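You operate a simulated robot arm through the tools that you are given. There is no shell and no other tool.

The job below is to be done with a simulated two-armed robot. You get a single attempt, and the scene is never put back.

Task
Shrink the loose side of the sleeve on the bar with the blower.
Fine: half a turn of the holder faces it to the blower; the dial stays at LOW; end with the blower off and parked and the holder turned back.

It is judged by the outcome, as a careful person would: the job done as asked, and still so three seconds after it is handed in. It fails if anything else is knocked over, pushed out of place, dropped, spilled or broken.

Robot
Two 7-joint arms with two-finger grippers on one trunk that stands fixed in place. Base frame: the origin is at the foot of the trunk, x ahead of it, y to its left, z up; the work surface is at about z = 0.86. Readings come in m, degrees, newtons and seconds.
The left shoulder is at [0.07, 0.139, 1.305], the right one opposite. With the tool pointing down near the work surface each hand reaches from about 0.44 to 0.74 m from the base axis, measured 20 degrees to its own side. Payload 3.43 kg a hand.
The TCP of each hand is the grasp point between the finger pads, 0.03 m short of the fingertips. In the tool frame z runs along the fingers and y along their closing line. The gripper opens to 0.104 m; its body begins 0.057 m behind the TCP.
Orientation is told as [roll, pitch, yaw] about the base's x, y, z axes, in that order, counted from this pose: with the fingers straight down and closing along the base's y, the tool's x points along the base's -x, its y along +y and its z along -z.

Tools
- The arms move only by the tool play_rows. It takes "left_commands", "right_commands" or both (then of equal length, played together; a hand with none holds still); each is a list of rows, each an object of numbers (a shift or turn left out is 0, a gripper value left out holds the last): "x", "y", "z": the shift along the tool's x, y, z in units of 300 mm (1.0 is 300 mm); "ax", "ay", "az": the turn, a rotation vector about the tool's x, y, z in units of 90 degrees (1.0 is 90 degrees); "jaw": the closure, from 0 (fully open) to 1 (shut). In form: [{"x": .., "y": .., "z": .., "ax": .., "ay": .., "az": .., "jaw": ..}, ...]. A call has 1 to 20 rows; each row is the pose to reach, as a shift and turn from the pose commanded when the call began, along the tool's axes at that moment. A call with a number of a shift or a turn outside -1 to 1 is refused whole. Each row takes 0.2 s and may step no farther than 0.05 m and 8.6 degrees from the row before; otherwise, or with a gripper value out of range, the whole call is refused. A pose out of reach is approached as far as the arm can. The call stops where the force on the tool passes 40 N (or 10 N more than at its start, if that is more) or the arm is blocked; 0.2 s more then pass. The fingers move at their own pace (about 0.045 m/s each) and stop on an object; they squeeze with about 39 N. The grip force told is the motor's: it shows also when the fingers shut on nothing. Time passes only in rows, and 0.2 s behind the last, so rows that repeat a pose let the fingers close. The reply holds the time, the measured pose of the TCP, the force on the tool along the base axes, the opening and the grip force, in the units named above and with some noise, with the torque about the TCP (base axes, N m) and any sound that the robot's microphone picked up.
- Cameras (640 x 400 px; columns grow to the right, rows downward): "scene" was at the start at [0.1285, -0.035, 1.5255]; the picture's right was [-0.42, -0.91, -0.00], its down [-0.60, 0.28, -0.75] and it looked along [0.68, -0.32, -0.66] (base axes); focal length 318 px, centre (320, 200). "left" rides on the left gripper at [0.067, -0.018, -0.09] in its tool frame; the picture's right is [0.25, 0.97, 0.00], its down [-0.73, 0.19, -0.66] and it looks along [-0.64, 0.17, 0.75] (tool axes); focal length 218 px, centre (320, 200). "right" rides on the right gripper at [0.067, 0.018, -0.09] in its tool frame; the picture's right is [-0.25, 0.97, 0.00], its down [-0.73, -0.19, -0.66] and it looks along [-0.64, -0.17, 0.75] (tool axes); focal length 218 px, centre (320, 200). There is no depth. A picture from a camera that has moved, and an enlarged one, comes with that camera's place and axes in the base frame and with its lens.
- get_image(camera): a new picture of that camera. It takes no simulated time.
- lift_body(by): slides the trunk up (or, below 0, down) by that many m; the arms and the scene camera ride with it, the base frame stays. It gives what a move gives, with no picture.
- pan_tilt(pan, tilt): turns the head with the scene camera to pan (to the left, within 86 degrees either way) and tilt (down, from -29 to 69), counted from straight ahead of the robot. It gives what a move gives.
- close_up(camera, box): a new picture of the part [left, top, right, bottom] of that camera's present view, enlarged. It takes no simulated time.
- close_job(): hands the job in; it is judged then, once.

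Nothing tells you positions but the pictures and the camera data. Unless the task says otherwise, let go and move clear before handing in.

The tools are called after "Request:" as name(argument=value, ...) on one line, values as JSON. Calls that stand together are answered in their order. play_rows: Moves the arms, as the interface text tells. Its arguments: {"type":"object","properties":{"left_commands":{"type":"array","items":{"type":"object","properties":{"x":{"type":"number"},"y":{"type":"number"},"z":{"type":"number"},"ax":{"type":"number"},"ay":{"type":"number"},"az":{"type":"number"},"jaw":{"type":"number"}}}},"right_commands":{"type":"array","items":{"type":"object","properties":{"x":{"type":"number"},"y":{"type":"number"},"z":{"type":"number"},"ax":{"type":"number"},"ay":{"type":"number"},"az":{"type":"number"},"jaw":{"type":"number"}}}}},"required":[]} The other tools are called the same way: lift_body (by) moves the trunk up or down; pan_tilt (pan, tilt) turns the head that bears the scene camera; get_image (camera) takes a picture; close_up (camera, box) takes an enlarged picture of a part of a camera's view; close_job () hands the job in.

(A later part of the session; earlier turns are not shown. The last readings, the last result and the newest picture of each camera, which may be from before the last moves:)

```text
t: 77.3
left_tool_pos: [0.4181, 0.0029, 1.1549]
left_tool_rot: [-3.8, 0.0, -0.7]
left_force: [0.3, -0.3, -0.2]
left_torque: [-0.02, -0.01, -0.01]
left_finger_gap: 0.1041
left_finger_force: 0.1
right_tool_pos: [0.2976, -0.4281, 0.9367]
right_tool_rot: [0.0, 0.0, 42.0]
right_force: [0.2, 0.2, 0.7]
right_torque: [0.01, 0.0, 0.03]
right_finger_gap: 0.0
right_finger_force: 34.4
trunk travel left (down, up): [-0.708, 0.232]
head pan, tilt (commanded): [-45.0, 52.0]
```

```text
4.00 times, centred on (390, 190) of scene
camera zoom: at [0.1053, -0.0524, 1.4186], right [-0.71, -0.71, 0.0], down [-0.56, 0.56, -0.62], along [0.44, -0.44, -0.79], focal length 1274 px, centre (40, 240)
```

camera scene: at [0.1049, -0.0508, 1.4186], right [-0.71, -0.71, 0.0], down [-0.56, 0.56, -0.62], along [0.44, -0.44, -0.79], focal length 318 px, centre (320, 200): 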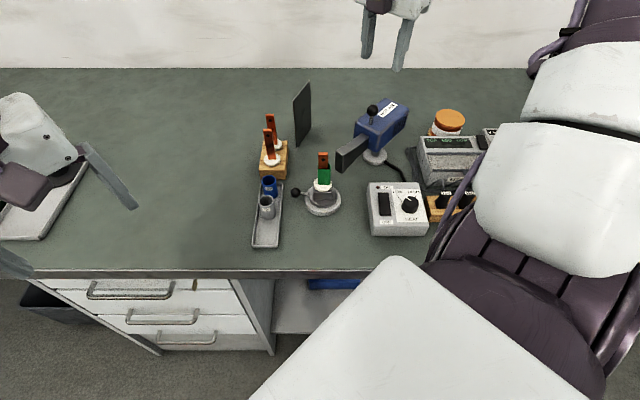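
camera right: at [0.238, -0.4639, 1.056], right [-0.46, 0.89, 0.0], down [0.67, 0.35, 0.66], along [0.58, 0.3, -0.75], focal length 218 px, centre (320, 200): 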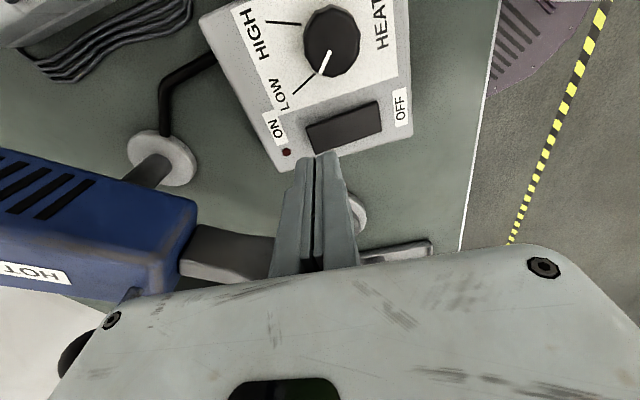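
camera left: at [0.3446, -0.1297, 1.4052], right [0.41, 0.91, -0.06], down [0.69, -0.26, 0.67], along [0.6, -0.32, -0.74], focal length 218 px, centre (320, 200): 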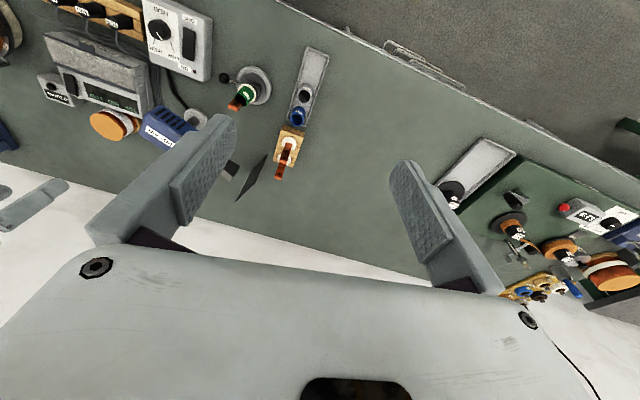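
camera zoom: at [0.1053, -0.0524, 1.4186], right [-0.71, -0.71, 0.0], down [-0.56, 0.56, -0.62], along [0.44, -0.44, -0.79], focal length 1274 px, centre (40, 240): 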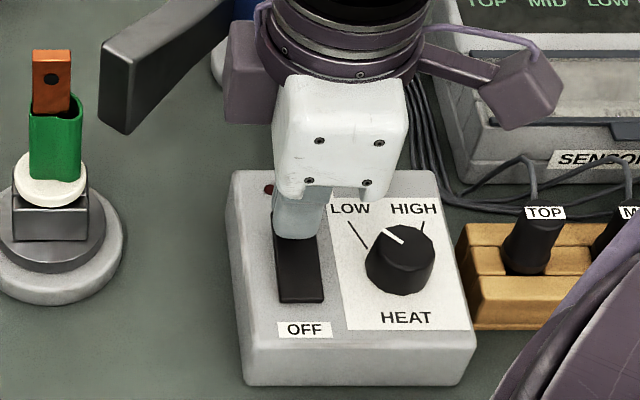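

Request:
play_rows(right_commands=[{"z": 0.008}, {"z": 0.016}])

Request:
close_up(camera="scene", box=[340, 140, 440, 240])

```text
t: 77.9
left_tool_pos: [0.4181, 0.0034, 1.155]
left_tool_rot: [-3.6, -0.1, -0.7]
left_force: [0.1, 0.1, 0.3]
left_torque: [0.0, 0.0, 0.01]
left_finger_gap: 0.104
left_finger_force: 0.1
right_tool_pos: [0.2978, -0.4283, 0.9303]
right_tool_rot: [0.0, -0.1, 41.9]
right_force: [0.7, -0.6, 2.1]
right_torque: [-0.02, -0.03, 0.02]
right_finger_gap: 0.0
right_finger_force: 34.9
trunk travel left (down, up): [-0.708, 0.232]
head pan, tilt (commanded): [-45.0, 52.0]
```

```text
4.00 times, centred on (390, 190) of scene
camera zoom: at [0.1052, -0.0524, 1.4187], right [-0.71, -0.71, 0.0], down [-0.56, 0.56, -0.62], along [0.44, -0.44, -0.79], focal length 1274 px, centre (40, 240)
```

zoom: 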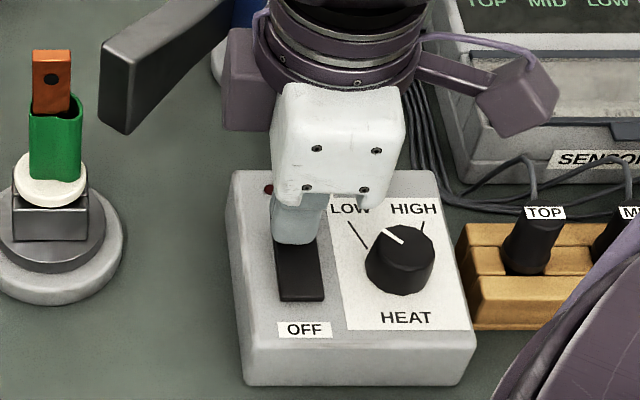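

Request:
play_rows(right_commands=[{"z": 0.007}, {"z": 0.014}])

Request:
close_up(camera="scene", box=[340, 140, 440, 240])

```text
t: 78.5
left_tool_pos: [0.4167, 0.0037, 1.1556]
left_tool_rot: [-3.7, -0.2, -0.6]
left_force: [0.4, 0.8, 0.2]
left_torque: [0.01, -0.02, 0.0]
left_finger_gap: 0.104
left_finger_force: 0.1
right_tool_pos: [0.2983, -0.4295, 0.9287]
right_tool_rot: [-0.4, 0.0, 42.0]
right_force: [0.0, -5.6, 29.9]
right_torque: [0.03, 0.28, 0.01]
right_finger_gap: 0.0002
right_finger_force: 34.7
trunk travel left (down, up): [-0.708, 0.232]
head pan, tilt (commanded): [-45.0, 52.0]
```

```text
4.00 times, centred on (390, 190) of scene
camera zoom: at [0.1033, -0.0507, 1.4194], right [-0.71, -0.71, 0.0], down [-0.56, 0.56, -0.62], along [0.44, -0.44, -0.79], focal length 1274 px, centre (40, 240)
```

zoom: 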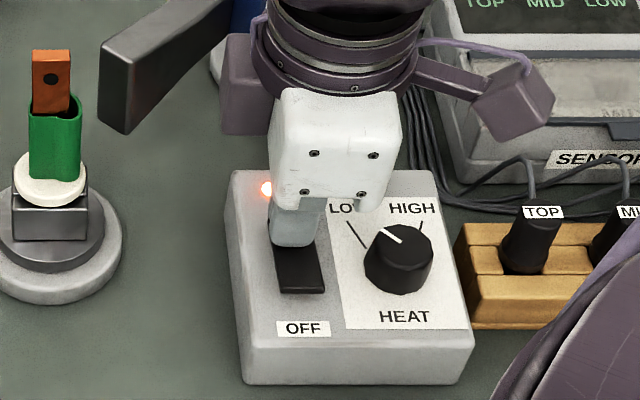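

The LED is lit, so the blower is on. I'll lift off at once and wait above the OFF half, watching the sleeve.

Request:
play_rows(right_commands=[{"z": -0.1}, {"y": 0.098, "z": -0.12}])

Request:
close_up(camera="scene", box=[300, 120, 420, 220])

Request:
get_image(camera="right")

```text
t: 79.1
left_tool_pos: [0.4173, 0.0042, 1.1551]
left_tool_rot: [-3.7, -0.2, -0.7]
left_force: [-0.3, 0.9, -0.5]
left_torque: [-0.01, 0.01, 0.02]
left_finger_gap: 0.1038
left_finger_force: 0.0
right_tool_pos: [0.2762, -0.4058, 0.9638]
right_tool_rot: [0.0, -0.1, 42.0]
right_force: [-1.0, 0.2, 0.1]
right_torque: [0.01, 0.01, 0.01]
right_finger_gap: 0.0002
right_finger_force: 34.7
trunk travel left (down, up): [-0.708, 0.232]
head pan, tilt (commanded): [-45.0, 52.0]
```

```text
4.00 times, centred on (360, 170) of scene
camera zoom: at [0.1037, -0.0506, 1.4187], right [-0.71, -0.71, 0.0], down [-0.56, 0.56, -0.62], along [0.44, -0.44, -0.79], focal length 1274 px, centre (160, 320)
```

zoom: 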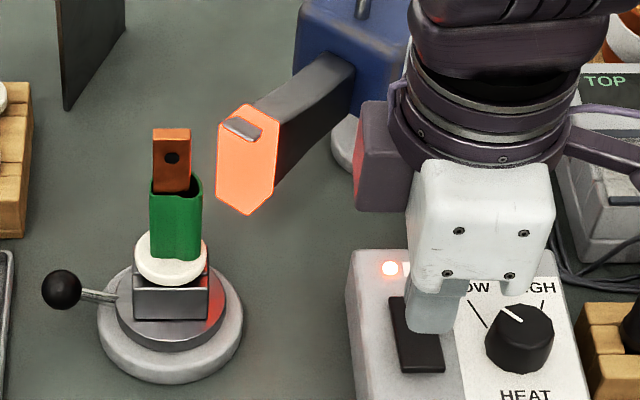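

```text
taken
camera right: at [0.2154, -0.4366, 1.0518], right [-0.46, 0.89, 0.0], down [0.67, 0.35, 0.66], along [0.58, 0.3, -0.75], focal length 218 px, centre (320, 200)
```

right: 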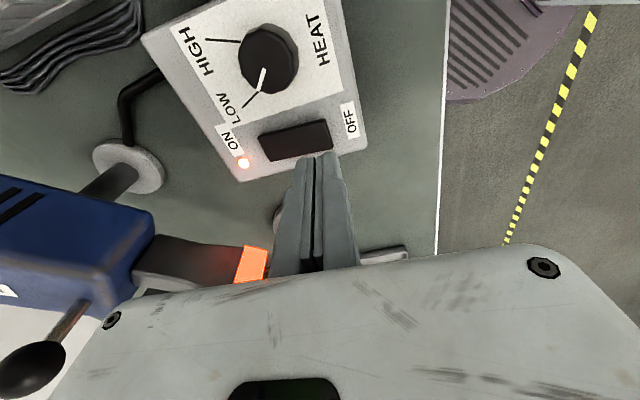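

The nozzle glows and the air is blowing on the sleeve. I'll wait in short spells and watch the gap close.

Request:
play_rows(right_commands=[{"x": 0}, {"x": 0}, {"x": 0}, {"x": 0}])

Request:
close_up(camera="scene", box=[310, 140, 360, 200])

```text
t: 80.1
left_tool_pos: [0.4186, 0.002, 1.1546]
left_tool_rot: [-3.6, -0.1, -0.7]
left_force: [-0.4, 0.0, -0.2]
left_torque: [-0.02, -0.01, -0.01]
left_finger_gap: 0.1042
left_finger_force: 0.0
right_tool_pos: [0.2779, -0.4061, 0.9623]
right_tool_rot: [0.0, 0.0, 41.9]
right_force: [1.5, 0.4, -0.3]
right_torque: [-0.01, 0.0, -0.01]
right_finger_gap: 0.0
right_finger_force: 35.3
trunk travel left (down, up): [-0.708, 0.232]
head pan, tilt (commanded): [-45.0, 52.0]
```

```text
6.67 times, centred on (335, 170) of scene
camera zoom: at [0.1052, -0.0523, 1.4186], right [-0.71, -0.71, 0.0], down [-0.56, 0.56, -0.62], along [0.44, -0.44, -0.79], focal length 2123 px, centre (220, 400)
```

zoom: 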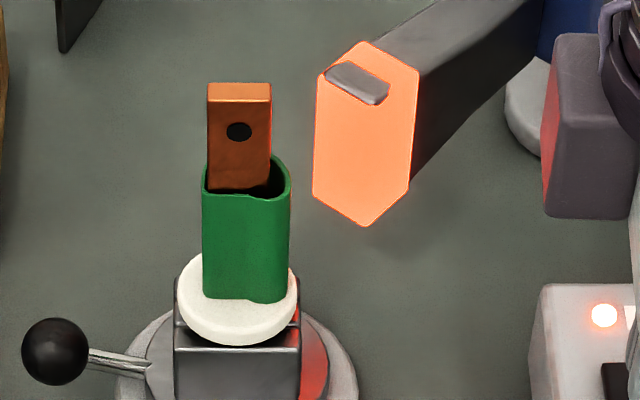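

Request:
play_rows(right_commands=[{"x": 0}, {"x": 0}, {"x": 0}, {"x": 0}, {"x": 0}, {"x": 0}])

Request:
close_up(camera="scene", box=[310, 140, 360, 200])

```text
t: 81.5
left_tool_pos: [0.4182, 0.0027, 1.1549]
left_tool_rot: [-3.6, -0.1, -0.7]
left_force: [-0.6, 0.0, 0.0]
left_torque: [0.01, -0.04, 0.01]
left_finger_gap: 0.1042
left_finger_force: 0.0
right_tool_pos: [0.2775, -0.4069, 0.9617]
right_tool_rot: [0.0, 0.0, 41.8]
right_force: [0.3, -0.4, -0.1]
right_torque: [-0.03, 0.0, 0.0]
right_finger_gap: 0.0
right_finger_force: 34.7
trunk travel left (down, up): [-0.708, 0.232]
head pan, tilt (commanded): [-45.0, 52.0]
```

```text
6.67 times, centred on (335, 170) of scene
camera zoom: at [0.1053, -0.0524, 1.4186], right [-0.71, -0.71, 0.0], down [-0.56, 0.56, -0.62], along [0.44, -0.44, -0.79], focal length 2123 px, centre (220, 400)
```

zoom: 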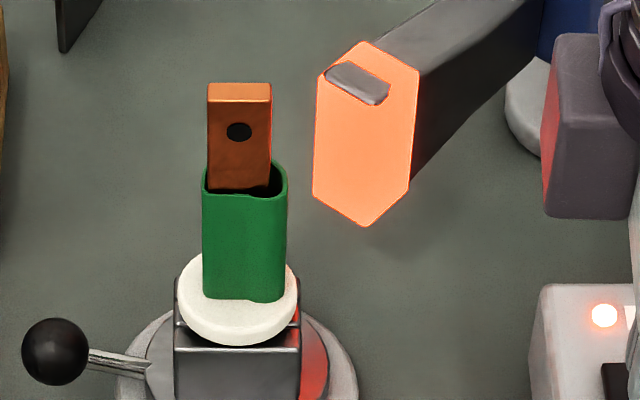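

The sleeve is starting to draw in, so the blower is working. I'll keep waiting.

Request:
play_rows(right_commands=[{"x": 0}, {"x": 0}, {"x": 0}, {"x": 0}, {"x": 0}, {"x": 0}, {"x": 0}])

Request:
close_up(camera="scene", box=[310, 140, 360, 200])

```text
t: 83.1
left_tool_pos: [0.4167, 0.0034, 1.1544]
left_tool_rot: [-3.5, -0.1, -0.7]
left_force: [-0.6, -0.3, 0.1]
left_torque: [0.02, 0.0, 0.02]
left_finger_gap: 0.1041
left_finger_force: 0.1
right_tool_pos: [0.278, -0.4072, 0.9619]
right_tool_rot: [-0.1, 0.0, 41.9]
right_force: [0.5, -1.6, 0.3]
right_torque: [0.01, -0.01, -0.01]
right_finger_gap: 0.0001
right_finger_force: 34.6
trunk travel left (down, up): [-0.708, 0.232]
head pan, tilt (commanded): [-45.0, 52.0]
```

```text
6.67 times, centred on (335, 170) of scene
camera zoom: at [0.1053, -0.0524, 1.4186], right [-0.71, -0.71, 0.0], down [-0.56, 0.56, -0.62], along [0.44, -0.44, -0.79], focal length 2123 px, centre (220, 400)
```

zoom: 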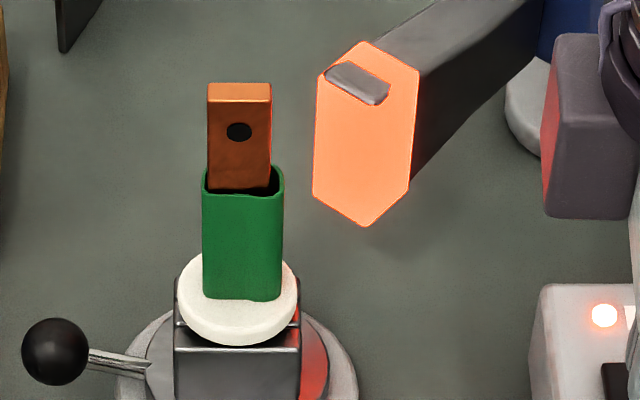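

Request:
play_rows(right_commands=[{"x": 0}, {"x": 0}, {"x": 0}, {"x": 0}, {"x": 0}])

Request:
close_up(camera="scene", box=[310, 140, 360, 200])

```text
t: 84.3
left_tool_pos: [0.4186, 0.0032, 1.1544]
left_tool_rot: [-3.6, -0.2, -0.7]
left_force: [0.3, 0.0, -0.4]
left_torque: [0.01, -0.02, 0.0]
left_finger_gap: 0.1038
left_finger_force: 0.1
right_tool_pos: [0.2774, -0.4072, 0.9618]
right_tool_rot: [-0.1, -0.1, 41.9]
right_force: [-0.4, 0.5, -0.2]
right_torque: [0.01, 0.02, -0.02]
right_finger_gap: 0.0
right_finger_force: 35.1
trunk travel left (down, up): [-0.708, 0.232]
head pan, tilt (commanded): [-45.0, 52.0]
```

```text
6.67 times, centred on (335, 170) of scene
camera zoom: at [0.1053, -0.0524, 1.4186], right [-0.71, -0.71, 0.0], down [-0.56, 0.56, -0.62], along [0.44, -0.44, -0.79], focal length 2123 px, centre (220, 400)
```

zoom: 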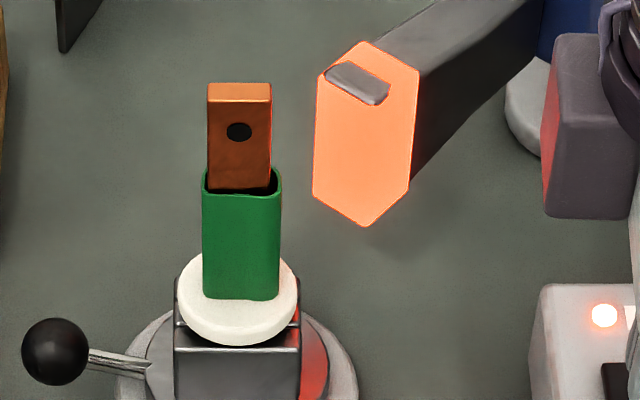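

Request:
play_rows(right_commands=[{"x": 0}, {"x": 0}, {"x": 0}, {"x": 0}, {"x": 0}])

Request:
close_up(camera="scene", box=[310, 140, 360, 200])

```text
t: 85.5
left_tool_pos: [0.4184, 0.0027, 1.1541]
left_tool_rot: [-3.5, 0.0, -0.7]
left_force: [0.4, 0.9, -0.3]
left_torque: [0.02, 0.01, -0.02]
left_finger_gap: 0.1039
left_finger_force: 0.0
right_tool_pos: [0.2792, -0.4076, 0.9622]
right_tool_rot: [0.0, 0.0, 41.9]
right_force: [-0.6, -1.0, -0.5]
right_torque: [-0.01, -0.03, 0.02]
right_finger_gap: 0.0
right_finger_force: 34.6
trunk travel left (down, up): [-0.708, 0.232]
head pan, tilt (commanded): [-45.0, 52.0]
```

```text
6.67 times, centred on (335, 170) of scene
camera zoom: at [0.1053, -0.0524, 1.4186], right [-0.71, -0.71, 0.0], down [-0.56, 0.56, -0.62], along [0.44, -0.44, -0.79], focal length 2123 px, centre (220, 400)
```

zoom: 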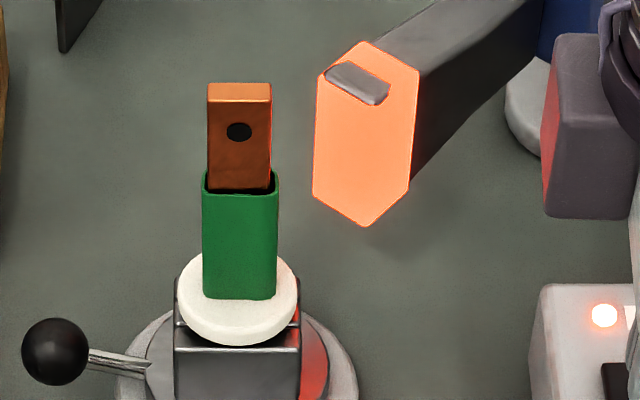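

Request:
play_rows(right_commands=[{"x": 0}, {"x": 0}, {"x": 0}, {"x": 0}])

Request:
close_up(camera="scene", box=[310, 140, 360, 200])

```text
t: 86.5
left_tool_pos: [0.4171, 0.0026, 1.1545]
left_tool_rot: [-3.6, -0.1, -0.7]
left_force: [-0.8, 0.6, -0.3]
left_torque: [0.0, 0.01, 0.01]
left_finger_gap: 0.1041
left_finger_force: 0.1
right_tool_pos: [0.2788, -0.4064, 0.9621]
right_tool_rot: [0.0, 0.0, 41.9]
right_force: [0.4, 0.6, -0.5]
right_torque: [0.0, -0.01, -0.01]
right_finger_gap: 0.0
right_finger_force: 34.7
trunk travel left (down, up): [-0.708, 0.232]
head pan, tilt (commanded): [-45.0, 52.0]
```

```text
6.67 times, centred on (335, 170) of scene
camera zoom: at [0.1053, -0.0524, 1.4186], right [-0.71, -0.71, 0.0], down [-0.56, 0.56, -0.62], along [0.44, -0.44, -0.79], focal length 2123 px, centre (220, 400)
```

zoom: 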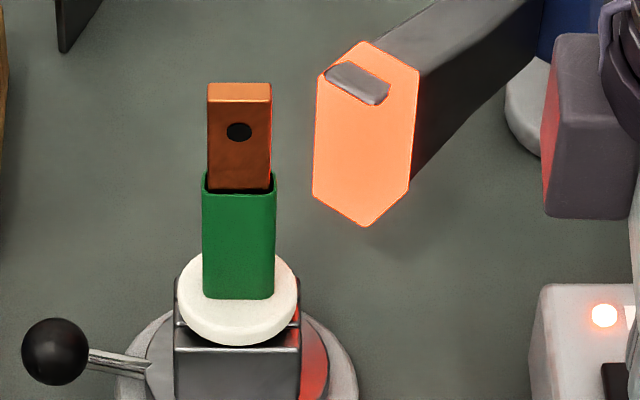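

Request:
play_rows(right_commands=[{"x": 0}, {"x": 0}, {"x": 0}])

Request:
close_up(camera="scene", box=[310, 140, 360, 200])

Request:
close_up(camera="scene", box=[324, 158, 334, 172])

```text
t: 87.3
left_tool_pos: [0.4188, 0.0034, 1.154]
left_tool_rot: [-3.6, -0.2, -0.7]
left_force: [-0.3, 0.0, 0.2]
left_torque: [0.04, 0.0, 0.0]
left_finger_gap: 0.1041
left_finger_force: 0.1
right_tool_pos: [0.2784, -0.4073, 0.9615]
right_tool_rot: [0.0, 0.0, 41.8]
right_force: [0.2, 0.1, 0.2]
right_torque: [-0.05, 0.01, 0.01]
right_finger_gap: 0.0002
right_finger_force: 34.6
trunk travel left (down, up): [-0.708, 0.232]
head pan, tilt (commanded): [-45.0, 52.0]
```

```text
6.67 times, centred on (335, 170) of scene
camera zoom: at [0.1053, -0.0524, 1.4186], right [-0.71, -0.71, 0.0], down [-0.56, 0.56, -0.62], along [0.44, -0.44, -0.79], focal length 2123 px, centre (220, 400)
```

zoom: 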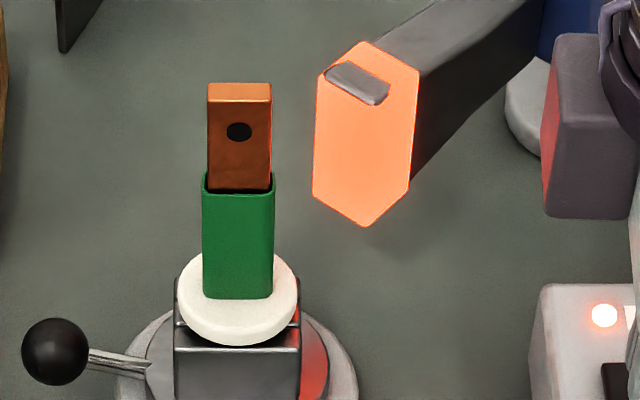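

```text
16.00 times, centred on (329, 165) of scene
camera zoom: at [0.1053, -0.0524, 1.4186], right [-0.71, -0.71, 0.0], down [-0.56, 0.56, -0.62], along [0.44, -0.44, -0.79], focal length 5096 px, centre (176, 760)
```

zoom: 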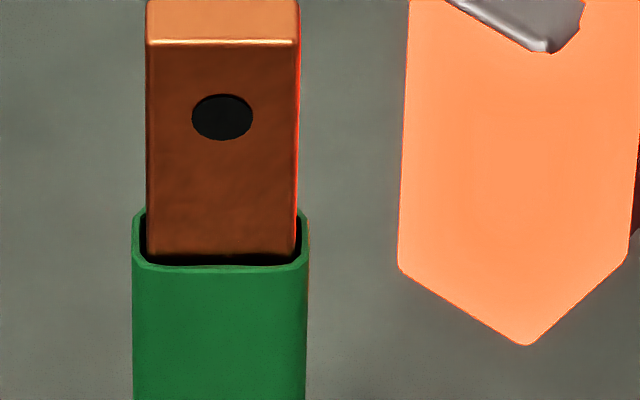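

Request:
play_rows(right_commands=[{"x": 0}])

Request:
close_up(camera="scene", box=[324, 158, 334, 172])

```text
t: 87.7
left_tool_pos: [0.4182, 0.0027, 1.1534]
left_tool_rot: [-3.6, 0.0, -0.7]
left_force: [-0.3, 0.6, -0.1]
left_torque: [-0.02, -0.01, -0.02]
left_finger_gap: 0.1041
left_finger_force: 0.0
right_tool_pos: [0.2784, -0.407, 0.9622]
right_tool_rot: [0.0, 0.0, 41.9]
right_force: [1.0, 0.0, 0.4]
right_torque: [0.01, 0.0, -0.04]
right_finger_gap: 0.0002
right_finger_force: 34.7
trunk travel left (down, up): [-0.708, 0.232]
head pan, tilt (commanded): [-45.0, 52.0]
```

```text
16.00 times, centred on (329, 165) of scene
camera zoom: at [0.1053, -0.0524, 1.4186], right [-0.71, -0.71, 0.0], down [-0.56, 0.56, -0.62], along [0.44, -0.44, -0.79], focal length 5096 px, centre (176, 760)
```

zoom: 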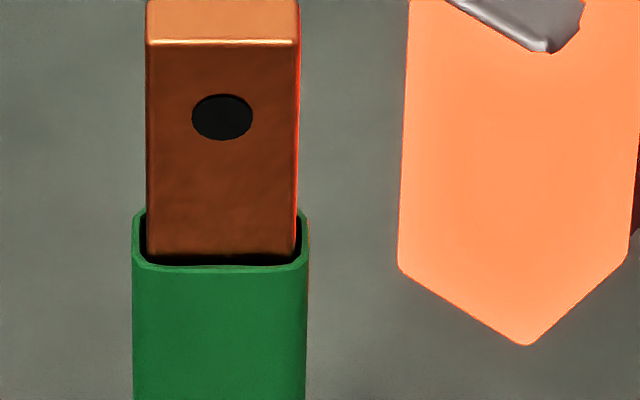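

The rim no longer changes between pictures and the sleeve sits snug all round. I'll switch off now by pressing the OFF half.

Request:
play_rows(right_commands=[{"z": 0.05}, {"z": 0.08}, {"z": 0.098}, {"z": 0.11}, {"z": 0.12}])

Request:
close_up(camera="scene", box=[300, 120, 420, 220])

```text
t: 88.9
left_tool_pos: [0.4165, 0.0036, 1.1553]
left_tool_rot: [-3.6, -0.2, -0.7]
left_force: [0.2, 0.1, -0.4]
left_torque: [-0.03, -0.03, 0.01]
left_finger_gap: 0.1042
left_finger_force: 0.0
right_tool_pos: [0.2778, -0.406, 0.9286]
right_tool_rot: [-0.3, -0.1, 41.9]
right_force: [0.7, -3.4, 21.1]
right_torque: [-0.19, -0.15, 0.0]
right_finger_gap: 0.0001
right_finger_force: 34.8
trunk travel left (down, up): [-0.708, 0.232]
head pan, tilt (commanded): [-45.0, 52.0]
```

```text
4.00 times, centred on (360, 170) of scene
camera zoom: at [0.1037, -0.0505, 1.4192], right [-0.71, -0.71, 0.0], down [-0.56, 0.56, -0.62], along [0.44, -0.44, -0.79], focal length 1274 px, centre (160, 320)
```

zoom: 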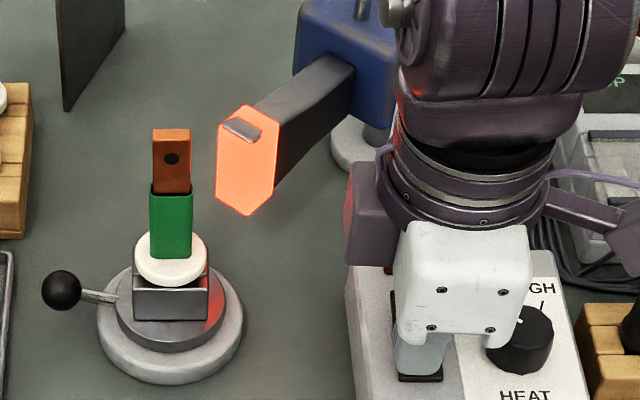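

Request:
get_image(camera="right")

Request:
close_up(camera="scene", box=[360, 170, 430, 230])

```text
taken
camera right: at [0.2158, -0.4369, 1.0171], right [-0.46, 0.89, -0.01], down [0.67, 0.35, 0.66], along [0.59, 0.3, -0.75], focal length 218 px, centre (320, 200)
```

right: 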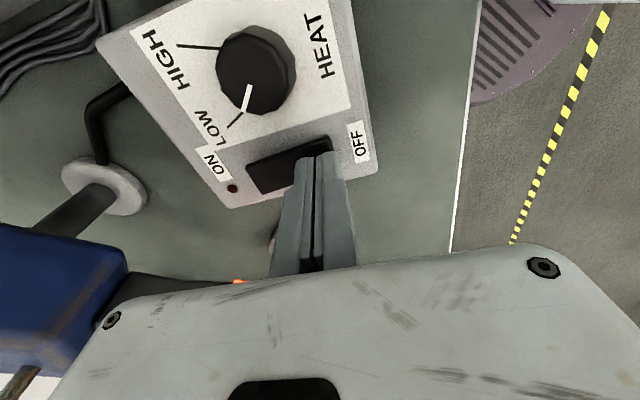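

```text
6.67 times, centred on (395, 200) of scene
camera zoom: at [0.1037, -0.0505, 1.4192], right [-0.71, -0.71, 0.0], down [-0.56, 0.56, -0.62], along [0.44, -0.44, -0.79], focal length 2123 px, centre (-180, 200)
```

zoom: 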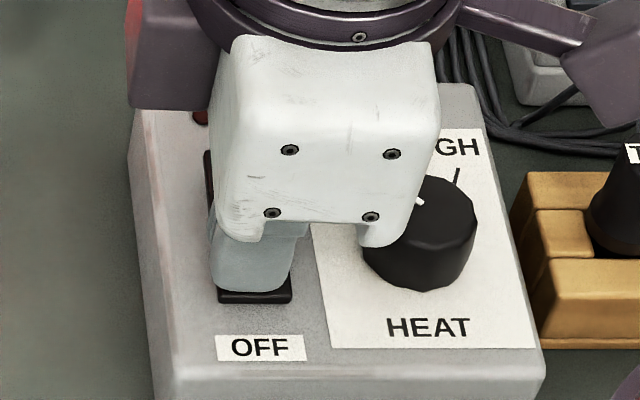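

The LED is dark, so the blower is off. I'll rise clear and go back to the blower handle to park it.

Request:
play_rows(right_commands=[{"z": -0.12}, {"z": -0.27}, {"z": -0.42}, {"z": -0.55}])

Request:
close_up(camera="scene", box=[290, 90, 430, 230])

Request:
play_rows(right_commands=[{"x": -0.0157, "y": -0.0743, "z": -0.0143, "az": -0.0794, "jaw": 0.4}, {"x": -0.0314, "y": -0.1486, "z": -0.0286, "az": -0.1589, "jaw": 0.4}, {"x": -0.0471, "y": -0.2229, "z": -0.0429, "az": -0.2383, "jaw": 0.4}, {"x": -0.0629, "y": -0.2971, "z": -0.0571, "az": -0.3177, "jaw": 0.4}, {"x": -0.0786, "y": -0.3714, "z": -0.0714, "az": -0.3971, "jaw": 0.4}, {"x": -0.0943, "y": -0.4457, "z": -0.0857, "az": -0.4766, "jaw": 0.4}, {"x": -0.11, "y": -0.52, "z": -0.1, "az": -0.556, "jaw": 0.4}])

Request:
get_image(camera="right")

```text
t: 89.9
left_tool_pos: [0.4169, 0.0041, 1.1537]
left_tool_rot: [-3.6, -0.2, -0.7]
left_force: [-0.8, 1.1, -0.4]
left_torque: [-0.02, -0.01, 0.02]
left_finger_gap: 0.1038
left_finger_force: 0.0
right_tool_pos: [0.2757, -0.4035, 1.0932]
right_tool_rot: [-0.1, 0.1, 42.0]
right_force: [1.0, 0.1, -0.3]
right_torque: [0.0, 0.02, 0.02]
right_finger_gap: 0.0002
right_finger_force: 34.7
trunk travel left (down, up): [-0.708, 0.232]
head pan, tilt (commanded): [-45.0, 52.0]
```

```text
2.86 times, centred on (360, 160) of scene
camera zoom: at [0.1043, -0.0511, 1.4187], right [-0.71, -0.71, 0.0], down [-0.56, 0.56, -0.62], along [0.44, -0.44, -0.79], focal length 910 px, centre (206, 314)
```

zoom: 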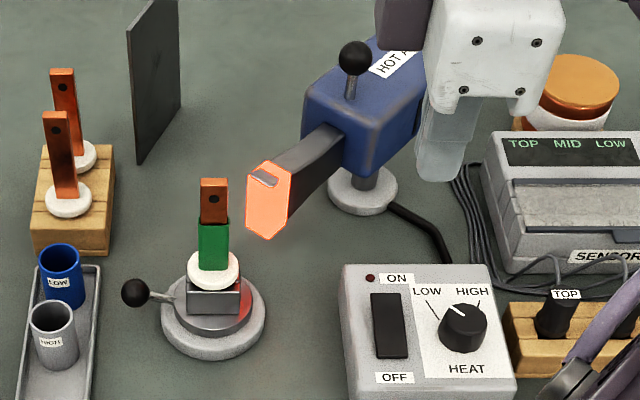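

```text
t: 91.5
left_tool_pos: [0.4189, 0.0018, 1.1536]
left_tool_rot: [-3.6, -0.1, -0.7]
left_force: [0.3, 0.0, -0.5]
left_torque: [-0.01, 0.04, -0.02]
left_finger_gap: 0.1042
left_finger_force: 0.1
right_tool_pos: [0.4071, -0.4985, 1.1216]
right_tool_rot: [0.1, -0.1, 92.1]
right_force: [0.1, 0.8, -0.3]
right_torque: [0.03, 0.07, 0.02]
right_finger_gap: 0.0626
right_finger_force: 0.1
trunk travel left (down, up): [-0.708, 0.232]
head pan, tilt (commanded): [-45.0, 52.0]
```

```text
taken
camera right: at [0.392, -0.5666, 1.2106], right [-0.98, 0.22, 0.0], down [0.16, 0.74, 0.66], along [0.14, 0.64, -0.75], focal length 218 px, centre (320, 200)
```

right: 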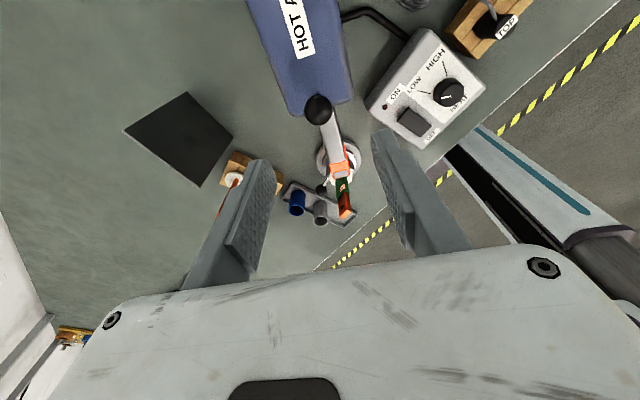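

Request:
play_rows(right_commands=[{"z": 0.1}, {"z": 0.2}, {"z": 0.289}])

Request:
get_image(camera="right")

```text
t: 92.3
left_tool_pos: [0.4174, 0.0026, 1.1537]
left_tool_rot: [-3.4, 0.0, -0.7]
left_force: [-0.3, -0.5, -0.1]
left_torque: [0.02, 0.0, -0.01]
left_finger_gap: 0.104
left_finger_force: 0.1
right_tool_pos: [0.4067, -0.5007, 1.0347]
right_tool_rot: [0.0, 0.1, 92.0]
right_force: [-0.2, 0.3, -0.5]
right_torque: [0.0, 0.02, -0.02]
right_finger_gap: 0.0626
right_finger_force: 0.0
trunk travel left (down, up): [-0.708, 0.232]
head pan, tilt (commanded): [-45.0, 52.0]
```

```text
taken
camera right: at [0.3927, -0.5679, 1.1233], right [-0.98, 0.22, 0.0], down [0.16, 0.74, 0.66], along [0.14, 0.64, -0.75], focal length 218 px, centre (320, 200)
```

right: 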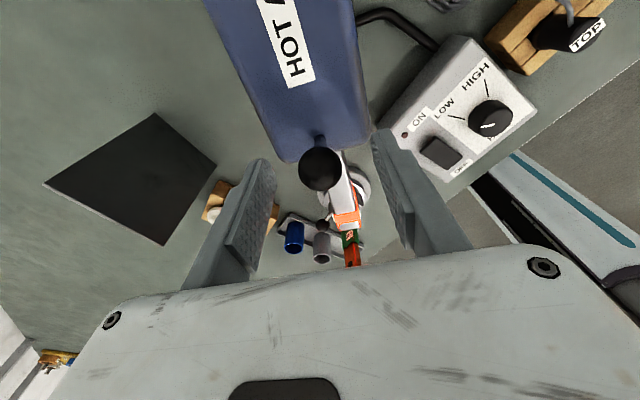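

The ball is centred between the fingers. I'll close the cage and swing the blower back clockwise toward its parking shield.

Request:
play_rows(right_commands=[{"jaw": 0.72}, {"jaw": 0.72}, {"x": 0.0014, "y": -0.0213, "az": 0.0833, "jaw": 0.72}, {"x": 0.0056, "y": -0.0423, "az": 0.1667}, {"x": 0.0124, "y": -0.0625, "az": 0.25}, {"x": 0.0219, "y": -0.0817, "az": 0.3333}, {"x": 0.0337, "y": -0.0994, "az": 0.4167}, {"x": 0.0478, "y": -0.1155, "az": 0.5}, {"x": 0.0639, "y": -0.1296, "az": 0.5833}, {"x": 0.0817, "y": -0.1414, "az": 0.6667}, {"x": 0.1008, "y": -0.1509, "az": 0.75}])

Request:
get_image(camera="right")

Request:
close_up(camera="scene", box=[280, 60, 440, 200])

```text
t: 94.7
left_tool_pos: [0.4181, 0.0038, 1.1541]
left_tool_rot: [-3.6, -0.1, -0.7]
left_force: [-0.2, 0.2, 0.3]
left_torque: [-0.02, 0.0, 0.01]
left_finger_gap: 0.1041
left_finger_force: 0.1
right_tool_pos: [0.4549, -0.53, 1.0349]
right_tool_rot: [-0.1, 0.0, 24.4]
right_force: [0.2, 3.0, 1.2]
right_torque: [0.06, -0.01, -0.04]
right_finger_gap: 0.0305
right_finger_force: 0.9
trunk travel left (down, up): [-0.708, 0.232]
head pan, tilt (commanded): [-45.0, 52.0]
```

```text
taken
camera right: at [0.3866, -0.5399, 1.1238], right [-0.17, 0.99, 0.0], down [0.74, 0.13, 0.66], along [0.65, 0.11, -0.75], focal length 218 px, centre (320, 200)
```

right: 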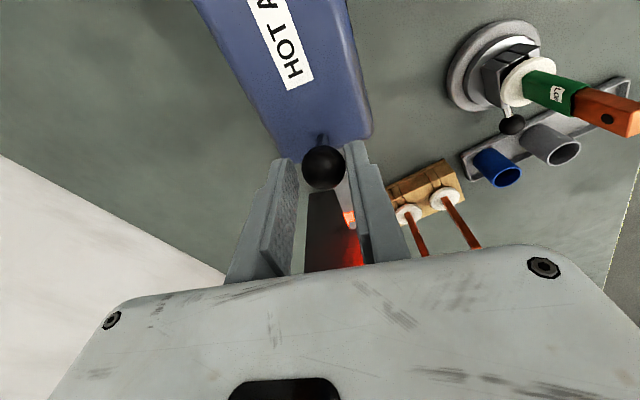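

```text
2.86 times, centred on (360, 130) of scene
camera zoom: at [0.1057, -0.0518, 1.4186], right [-0.71, -0.71, 0.0], down [-0.56, 0.56, -0.62], along [0.43, -0.44, -0.79], focal length 910 px, centre (206, 400)
```

zoom: 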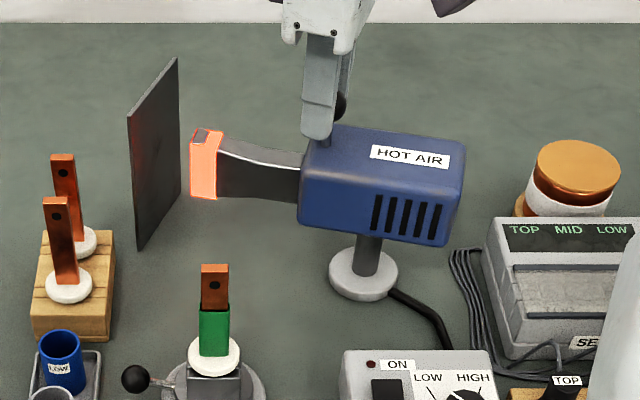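

Request:
play_rows(right_commands=[{"x": 0.0004, "y": -0.0114, "az": 0.0444}, {"x": 0.0016, "y": -0.0227, "az": 0.0889}])

Request:
close_up(camera="scene", box=[280, 40, 440, 180])

Request:
get_image(camera="right")

```text
t: 95.3
left_tool_pos: [0.4185, 0.002, 1.1534]
left_tool_rot: [-3.6, -0.2, -0.7]
left_force: [-0.6, 0.5, 0.5]
left_torque: [0.02, 0.03, 0.03]
left_finger_gap: 0.104
left_finger_force: 0.0
right_tool_pos: [0.4552, -0.5346, 1.0348]
right_tool_rot: [0.0, 0.0, 16.4]
right_force: [1.5, 1.1, 1.0]
right_torque: [0.04, -0.02, -0.04]
right_finger_gap: 0.0296
right_finger_force: 0.1
trunk travel left (down, up): [-0.708, 0.232]
head pan, tilt (commanded): [-45.0, 52.0]
```

```text
2.86 times, centred on (360, 110) of scene
camera zoom: at [0.1055, -0.0525, 1.4186], right [-0.71, -0.71, 0.0], down [-0.56, 0.56, -0.62], along [0.43, -0.44, -0.79], focal length 910 px, centre (206, 457)
```

zoom: 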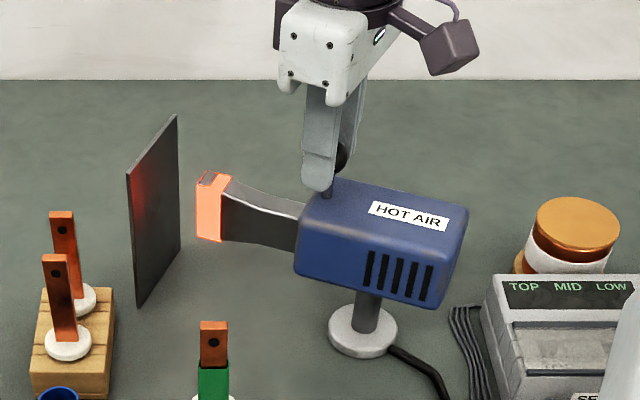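

```text
taken
camera right: at [0.3868, -0.5369, 1.1238], right [-0.03, 1.0, 0.0], down [0.75, 0.02, 0.66], along [0.66, 0.02, -0.75], focal length 218 px, centre (320, 200)
```

right: 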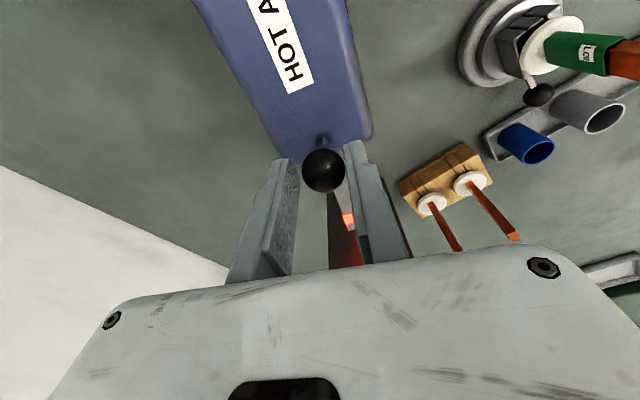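

The blower lines up with how it was parked at the start. I'll release the handle, rise, and check the sleeve and blower.

Request:
play_rows(right_commands=[{"jaw": 0.45}, {"jaw": 0.45}, {"z": -0.1}, {"z": -0.25}, {"z": -0.4}, {"z": -0.45}])

Request:
close_up(camera="scene", box=[280, 40, 440, 180])

Request:
close_up(camera="right", box=[260, 0, 640, 240])

```text
t: 96.7
left_tool_pos: [0.4177, 0.0035, 1.1548]
left_tool_rot: [-3.7, -0.1, -0.7]
left_force: [-0.2, -0.7, 0.3]
left_torque: [-0.01, -0.04, 0.0]
left_finger_gap: 0.1037
left_finger_force: 0.0
right_tool_pos: [0.4539, -0.5348, 1.1696]
right_tool_rot: [-0.1, 0.0, 16.4]
right_force: [0.7, 0.3, 0.2]
right_torque: [-0.05, 0.02, 0.01]
right_finger_gap: 0.0572
right_finger_force: 0.1
trunk travel left (down, up): [-0.708, 0.232]
head pan, tilt (commanded): [-45.0, 52.0]
```

```text
2.86 times, centred on (360, 110) of scene
camera zoom: at [0.1054, -0.0522, 1.4186], right [-0.71, -0.71, 0.0], down [-0.56, 0.56, -0.62], along [0.44, -0.44, -0.79], focal length 910 px, centre (206, 457)
```

zoom: 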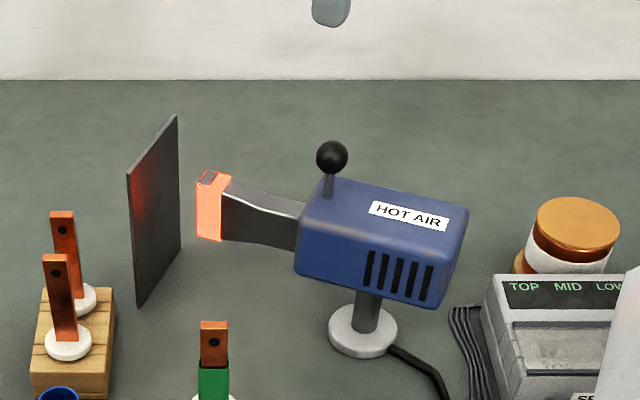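

```text
1.67 times, centred on (450, 120) of right
camera zoom: at [0.3849, -0.537, 1.2578], right [-0.03, 1.0, 0.0], down [0.75, 0.02, 0.66], along [0.66, 0.02, -0.75], focal length 364 px, centre (103, 333)
```

zoom: 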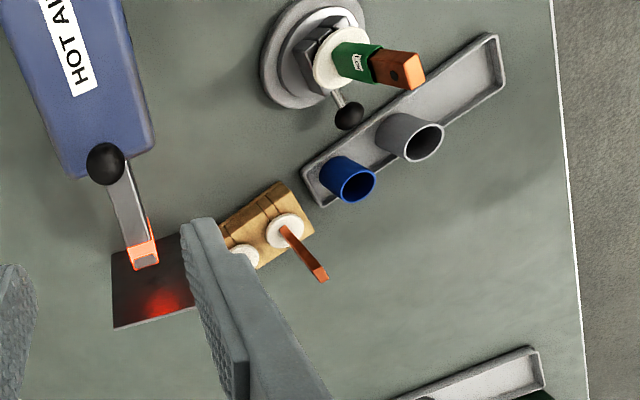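

The blower is parked and the sleeve is snug. For the return turn I'll use the far-side approach at yaw 224, leaning outward, so I rotate the hand round now at height.

Request:
play_rows(right_commands=[{"x": -0.0178, "y": 0.0417, "az": -0.095}, {"x": -0.0356, "y": 0.0833, "az": -0.19}, {"x": -0.0534, "y": 0.125, "az": -0.285}, {"x": -0.0712, "y": 0.1667, "az": -0.38}, {"x": -0.089, "y": 0.2083, "az": -0.475}, {"x": -0.1068, "y": 0.25, "az": -0.57}, {"x": -0.1246, "y": 0.2917, "az": -0.665}, {"x": -0.1424, "y": 0.3333, "az": -0.76}, {"x": -0.1602, "y": 0.375, "az": -0.855}, {"x": -0.178, "y": 0.4167, "az": -0.95}])

Request:
play_rows(right_commands=[{"az": -0.095}, {"az": -0.19}, {"az": -0.285}, {"az": -0.38}, {"az": -0.475}, {"az": -0.57}, {"az": -0.665}, {"az": -0.76}, {"az": -0.855}, {"az": -0.95}])

Request:
play_rows(right_commands=[{"x": -0.0034, "y": -0.0607, "z": 0.06, "ax": -0.0128, "ay": -0.0386, "az": -0.0806}, {"x": -0.0068, "y": -0.1215, "z": 0.12, "ax": -0.0256, "ay": -0.0772, "az": -0.1612}, {"x": -0.0102, "y": -0.1822, "z": 0.18, "ax": -0.0383, "ay": -0.1158, "az": -0.2419}, {"x": -0.0136, "y": -0.243, "z": 0.24, "ax": -0.0511, "ay": -0.1544, "az": -0.3225}, {"x": -0.017, "y": -0.3037, "z": 0.3, "ax": -0.0639, "ay": -0.193, "az": -0.4031}])

Request:
get_image(camera="right")

Request:
get_image(camera="scene")

```text
t: 98.9
left_tool_pos: [0.419, 0.0024, 1.1534]
left_tool_rot: [-3.6, -0.1, -0.6]
left_force: [0.9, 0.0, -0.3]
left_torque: [-0.02, 0.02, -0.03]
left_finger_gap: 0.104
left_finger_force: 0.1
right_tool_pos: [0.4712, -0.4008, 1.1707]
right_tool_rot: [0.0, 0.0, 102.2]
right_force: [-0.1, 0.4, 0.3]
right_torque: [-0.01, -0.01, -0.01]
right_finger_gap: 0.0571
right_finger_force: 0.1
trunk travel left (down, up): [-0.708, 0.232]
head pan, tilt (commanded): [-45.0, 52.0]
```

```text
t: 101.1
left_tool_pos: [0.4187, 0.0022, 1.1542]
left_tool_rot: [-3.6, -0.2, -0.7]
left_force: [0.6, -0.6, 0.4]
left_torque: [0.0, -0.01, -0.05]
left_finger_gap: 0.1037
left_finger_force: 0.1
right_tool_pos: [0.4706, -0.4021, 1.1697]
right_tool_rot: [0.0, 0.0, -172.3]
right_force: [-0.1, 0.2, -0.4]
right_torque: [0.01, -0.01, 0.0]
right_finger_gap: 0.0573
right_finger_force: 0.0
trunk travel left (down, up): [-0.708, 0.232]
head pan, tilt (commanded): [-45.0, 52.0]
```

```text
t: 102.3
left_tool_pos: [0.4186, 0.0029, 1.1531]
left_tool_rot: [-3.6, -0.1, -0.8]
left_force: [0.2, -0.2, -0.3]
left_torque: [-0.01, 0.02, -0.04]
left_finger_gap: 0.1042
left_finger_force: 0.1
right_tool_pos: [0.4445, -0.3184, 1.075]
right_tool_rot: [0.0, -17.9, -135.8]
right_force: [-0.3, -0.3, 0.6]
right_torque: [0.0, 0.03, 0.05]
right_finger_gap: 0.0574
right_finger_force: 0.1
right hand out of reach, approached as far as the arm can: row 5
trunk travel left (down, up): [-0.708, 0.232]
head pan, tilt (commanded): [-45.0, 52.0]
```

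```text
taken
camera right: at [0.5227, -0.2659, 1.1387], right [0.5, -0.86, 0.08], down [-0.49, -0.21, 0.85], along [-0.71, -0.46, -0.52], focal length 218 px, centre (320, 200)
```

right: 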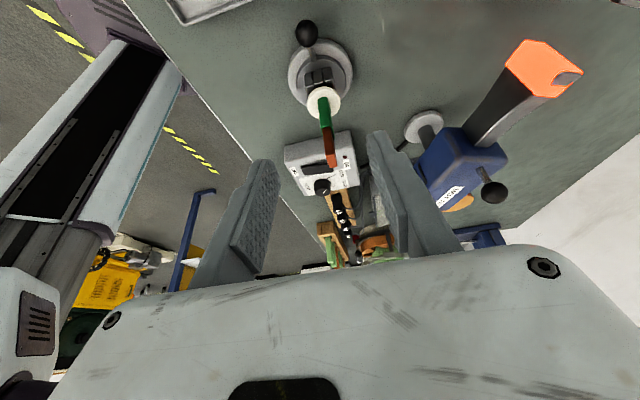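

```text
taken
camera scene: at [0.106, -0.0522, 1.4186], right [-0.71, -0.71, 0.0], down [-0.56, 0.56, -0.62], along [0.43, -0.44, -0.79], focal length 318 px, centre (320, 200)
```

scene: 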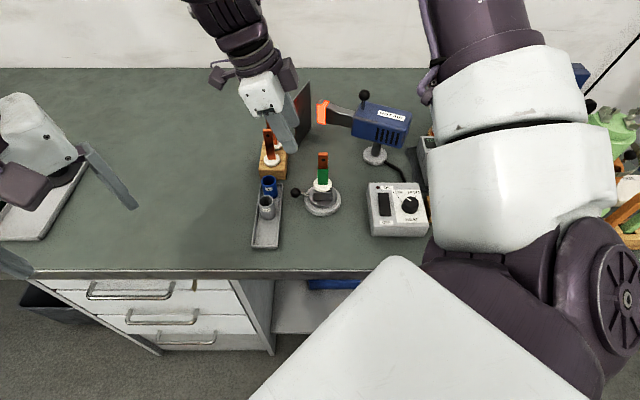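

Request:
play_rows(right_commands=[{"x": 0.0137, "z": -0.0044, "ay": 0.0444}, {"x": 0.0273, "z": -0.0089, "ay": 0.0889}])

Request:
play_rows(right_commands=[{"ax": -0.014, "az": -0.08}, {"ax": -0.028, "az": -0.16}, {"ax": -0.042, "az": -0.24}])

```text
t: 102.9
left_tool_pos: [0.4174, 0.0015, 1.1552]
left_tool_rot: [-3.5, -0.2, -0.8]
left_force: [0.6, 0.5, -0.8]
left_torque: [0.0, 0.0, 0.0]
left_finger_gap: 0.1041
left_finger_force: 0.1
right_tool_pos: [0.4504, -0.3121, 1.0751]
right_tool_rot: [-0.1, -9.9, -135.9]
right_force: [0.2, 0.4, -0.4]
right_torque: [0.01, -0.01, -0.03]
right_finger_gap: 0.0569
right_finger_force: 0.0
trunk travel left (down, up): [-0.708, 0.232]
head pan, tilt (commanded): [-45.0, 52.0]
```

```text
t: 103.7
left_tool_pos: [0.4183, 0.0029, 1.1545]
left_tool_rot: [-3.6, -0.1, -0.6]
left_force: [0.6, -0.3, 0.0]
left_torque: [-0.02, 0.01, 0.01]
left_finger_gap: 0.104
left_finger_force: 0.0
right_tool_pos: [0.4513, -0.3112, 1.0752]
right_tool_rot: [0.0, -10.1, -114.0]
right_force: [-0.5, -0.5, -1.0]
right_torque: [0.02, -0.03, -0.01]
right_finger_gap: 0.0571
right_finger_force: 0.1
trunk travel left (down, up): [-0.708, 0.232]
head pan, tilt (commanded): [-45.0, 52.0]
```

Request:
play_rows(right_commands=[{"ax": -0.014, "az": -0.08}, {"ax": -0.028, "az": -0.16}])

Request:
get_image(camera="right")

```text
t: 104.3
left_tool_pos: [0.4178, 0.0018, 1.1537]
left_tool_rot: [-3.7, -0.1, -0.7]
left_force: [-0.4, -0.3, -0.1]
left_torque: [-0.01, -0.03, -0.01]
left_finger_gap: 0.104
left_finger_force: 0.0
right_tool_pos: [0.4508, -0.3107, 1.0746]
right_tool_rot: [0.0, -10.0, -99.3]
right_force: [-0.1, 0.0, -0.2]
right_torque: [0.02, -0.02, 0.03]
right_finger_gap: 0.0572
right_finger_force: 0.0
trunk travel left (down, up): [-0.708, 0.232]
head pan, tilt (commanded): [-45.0, 52.0]
```

```text
taken
camera right: at [0.4811, -0.2322, 1.1506], right [0.91, -0.4, 0.04], down [-0.29, -0.57, 0.77], along [-0.29, -0.72, -0.63], focal length 218 px, centre (320, 200)
```

right: 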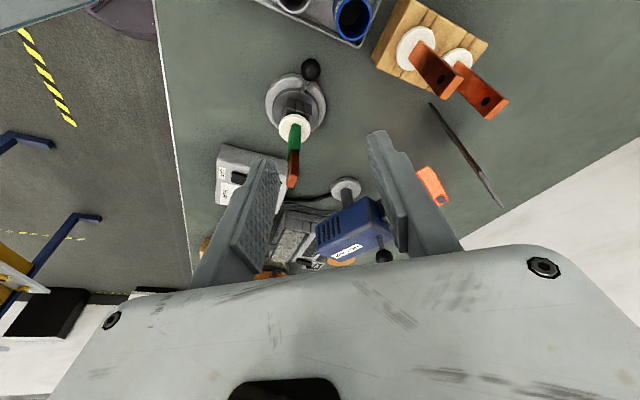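

Yaw works up to at least 261, so one cage can cover most of the return arc. I'll go back to yaw 226 for the start, clear of the blue sleeve, and line up over the lever ball.

Request:
play_rows(right_commands=[{"x": -0.001, "ax": 0.0134, "az": 0.076, "jaw": 0.577}, {"x": -0.002, "ax": 0.0268, "az": 0.1519, "jaw": 0.577}, {"x": -0.003, "ax": 0.0402, "az": 0.2279, "jaw": 0.577}, {"x": -0.004, "ax": 0.0536, "az": 0.3038, "jaw": 0.577}, {"x": -0.005, "ax": 0.067, "az": 0.3798, "jaw": 0.577}])

Request:
get_image(camera="right")

Request:
close_up(camera="scene", box=[220, 60, 380, 220])

```text
t: 105.5
left_tool_pos: [0.4184, 0.0029, 1.1544]
left_tool_rot: [-3.5, -0.1, -0.7]
left_force: [-0.3, 0.6, 0.5]
left_torque: [-0.01, -0.01, 0.03]
left_finger_gap: 0.1042
left_finger_force: 0.0
right_tool_pos: [0.4504, -0.3115, 1.0741]
right_tool_rot: [-0.2, -10.0, -134.2]
right_force: [-0.5, -0.1, -0.7]
right_torque: [0.02, -0.02, -0.01]
right_finger_gap: 0.0438
right_finger_force: 0.1
trunk travel left (down, up): [-0.708, 0.232]
head pan, tilt (commanded): [-45.0, 52.0]
```

```text
taken
camera right: at [0.5203, -0.2645, 1.1504], right [0.52, -0.85, 0.04], down [-0.56, -0.3, 0.77], along [-0.65, -0.43, -0.63], focal length 218 px, centre (320, 200)
```

right: 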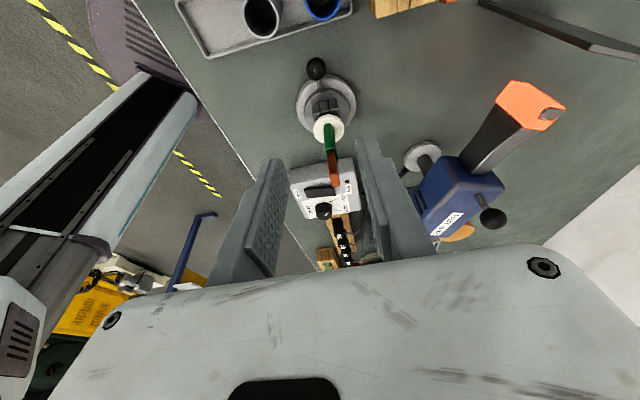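

```text
2.50 times, centred on (300, 140) of scene
camera zoom: at [0.1055, -0.0524, 1.4186], right [-0.71, -0.71, 0.0], down [-0.56, 0.56, -0.62], along [0.43, -0.44, -0.79], focal length 796 px, centre (370, 350)
```

zoom: 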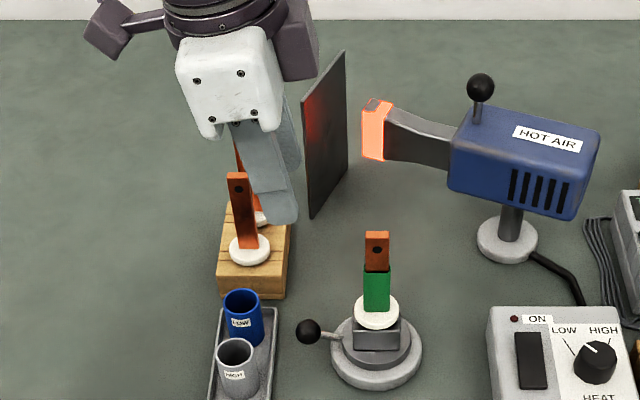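

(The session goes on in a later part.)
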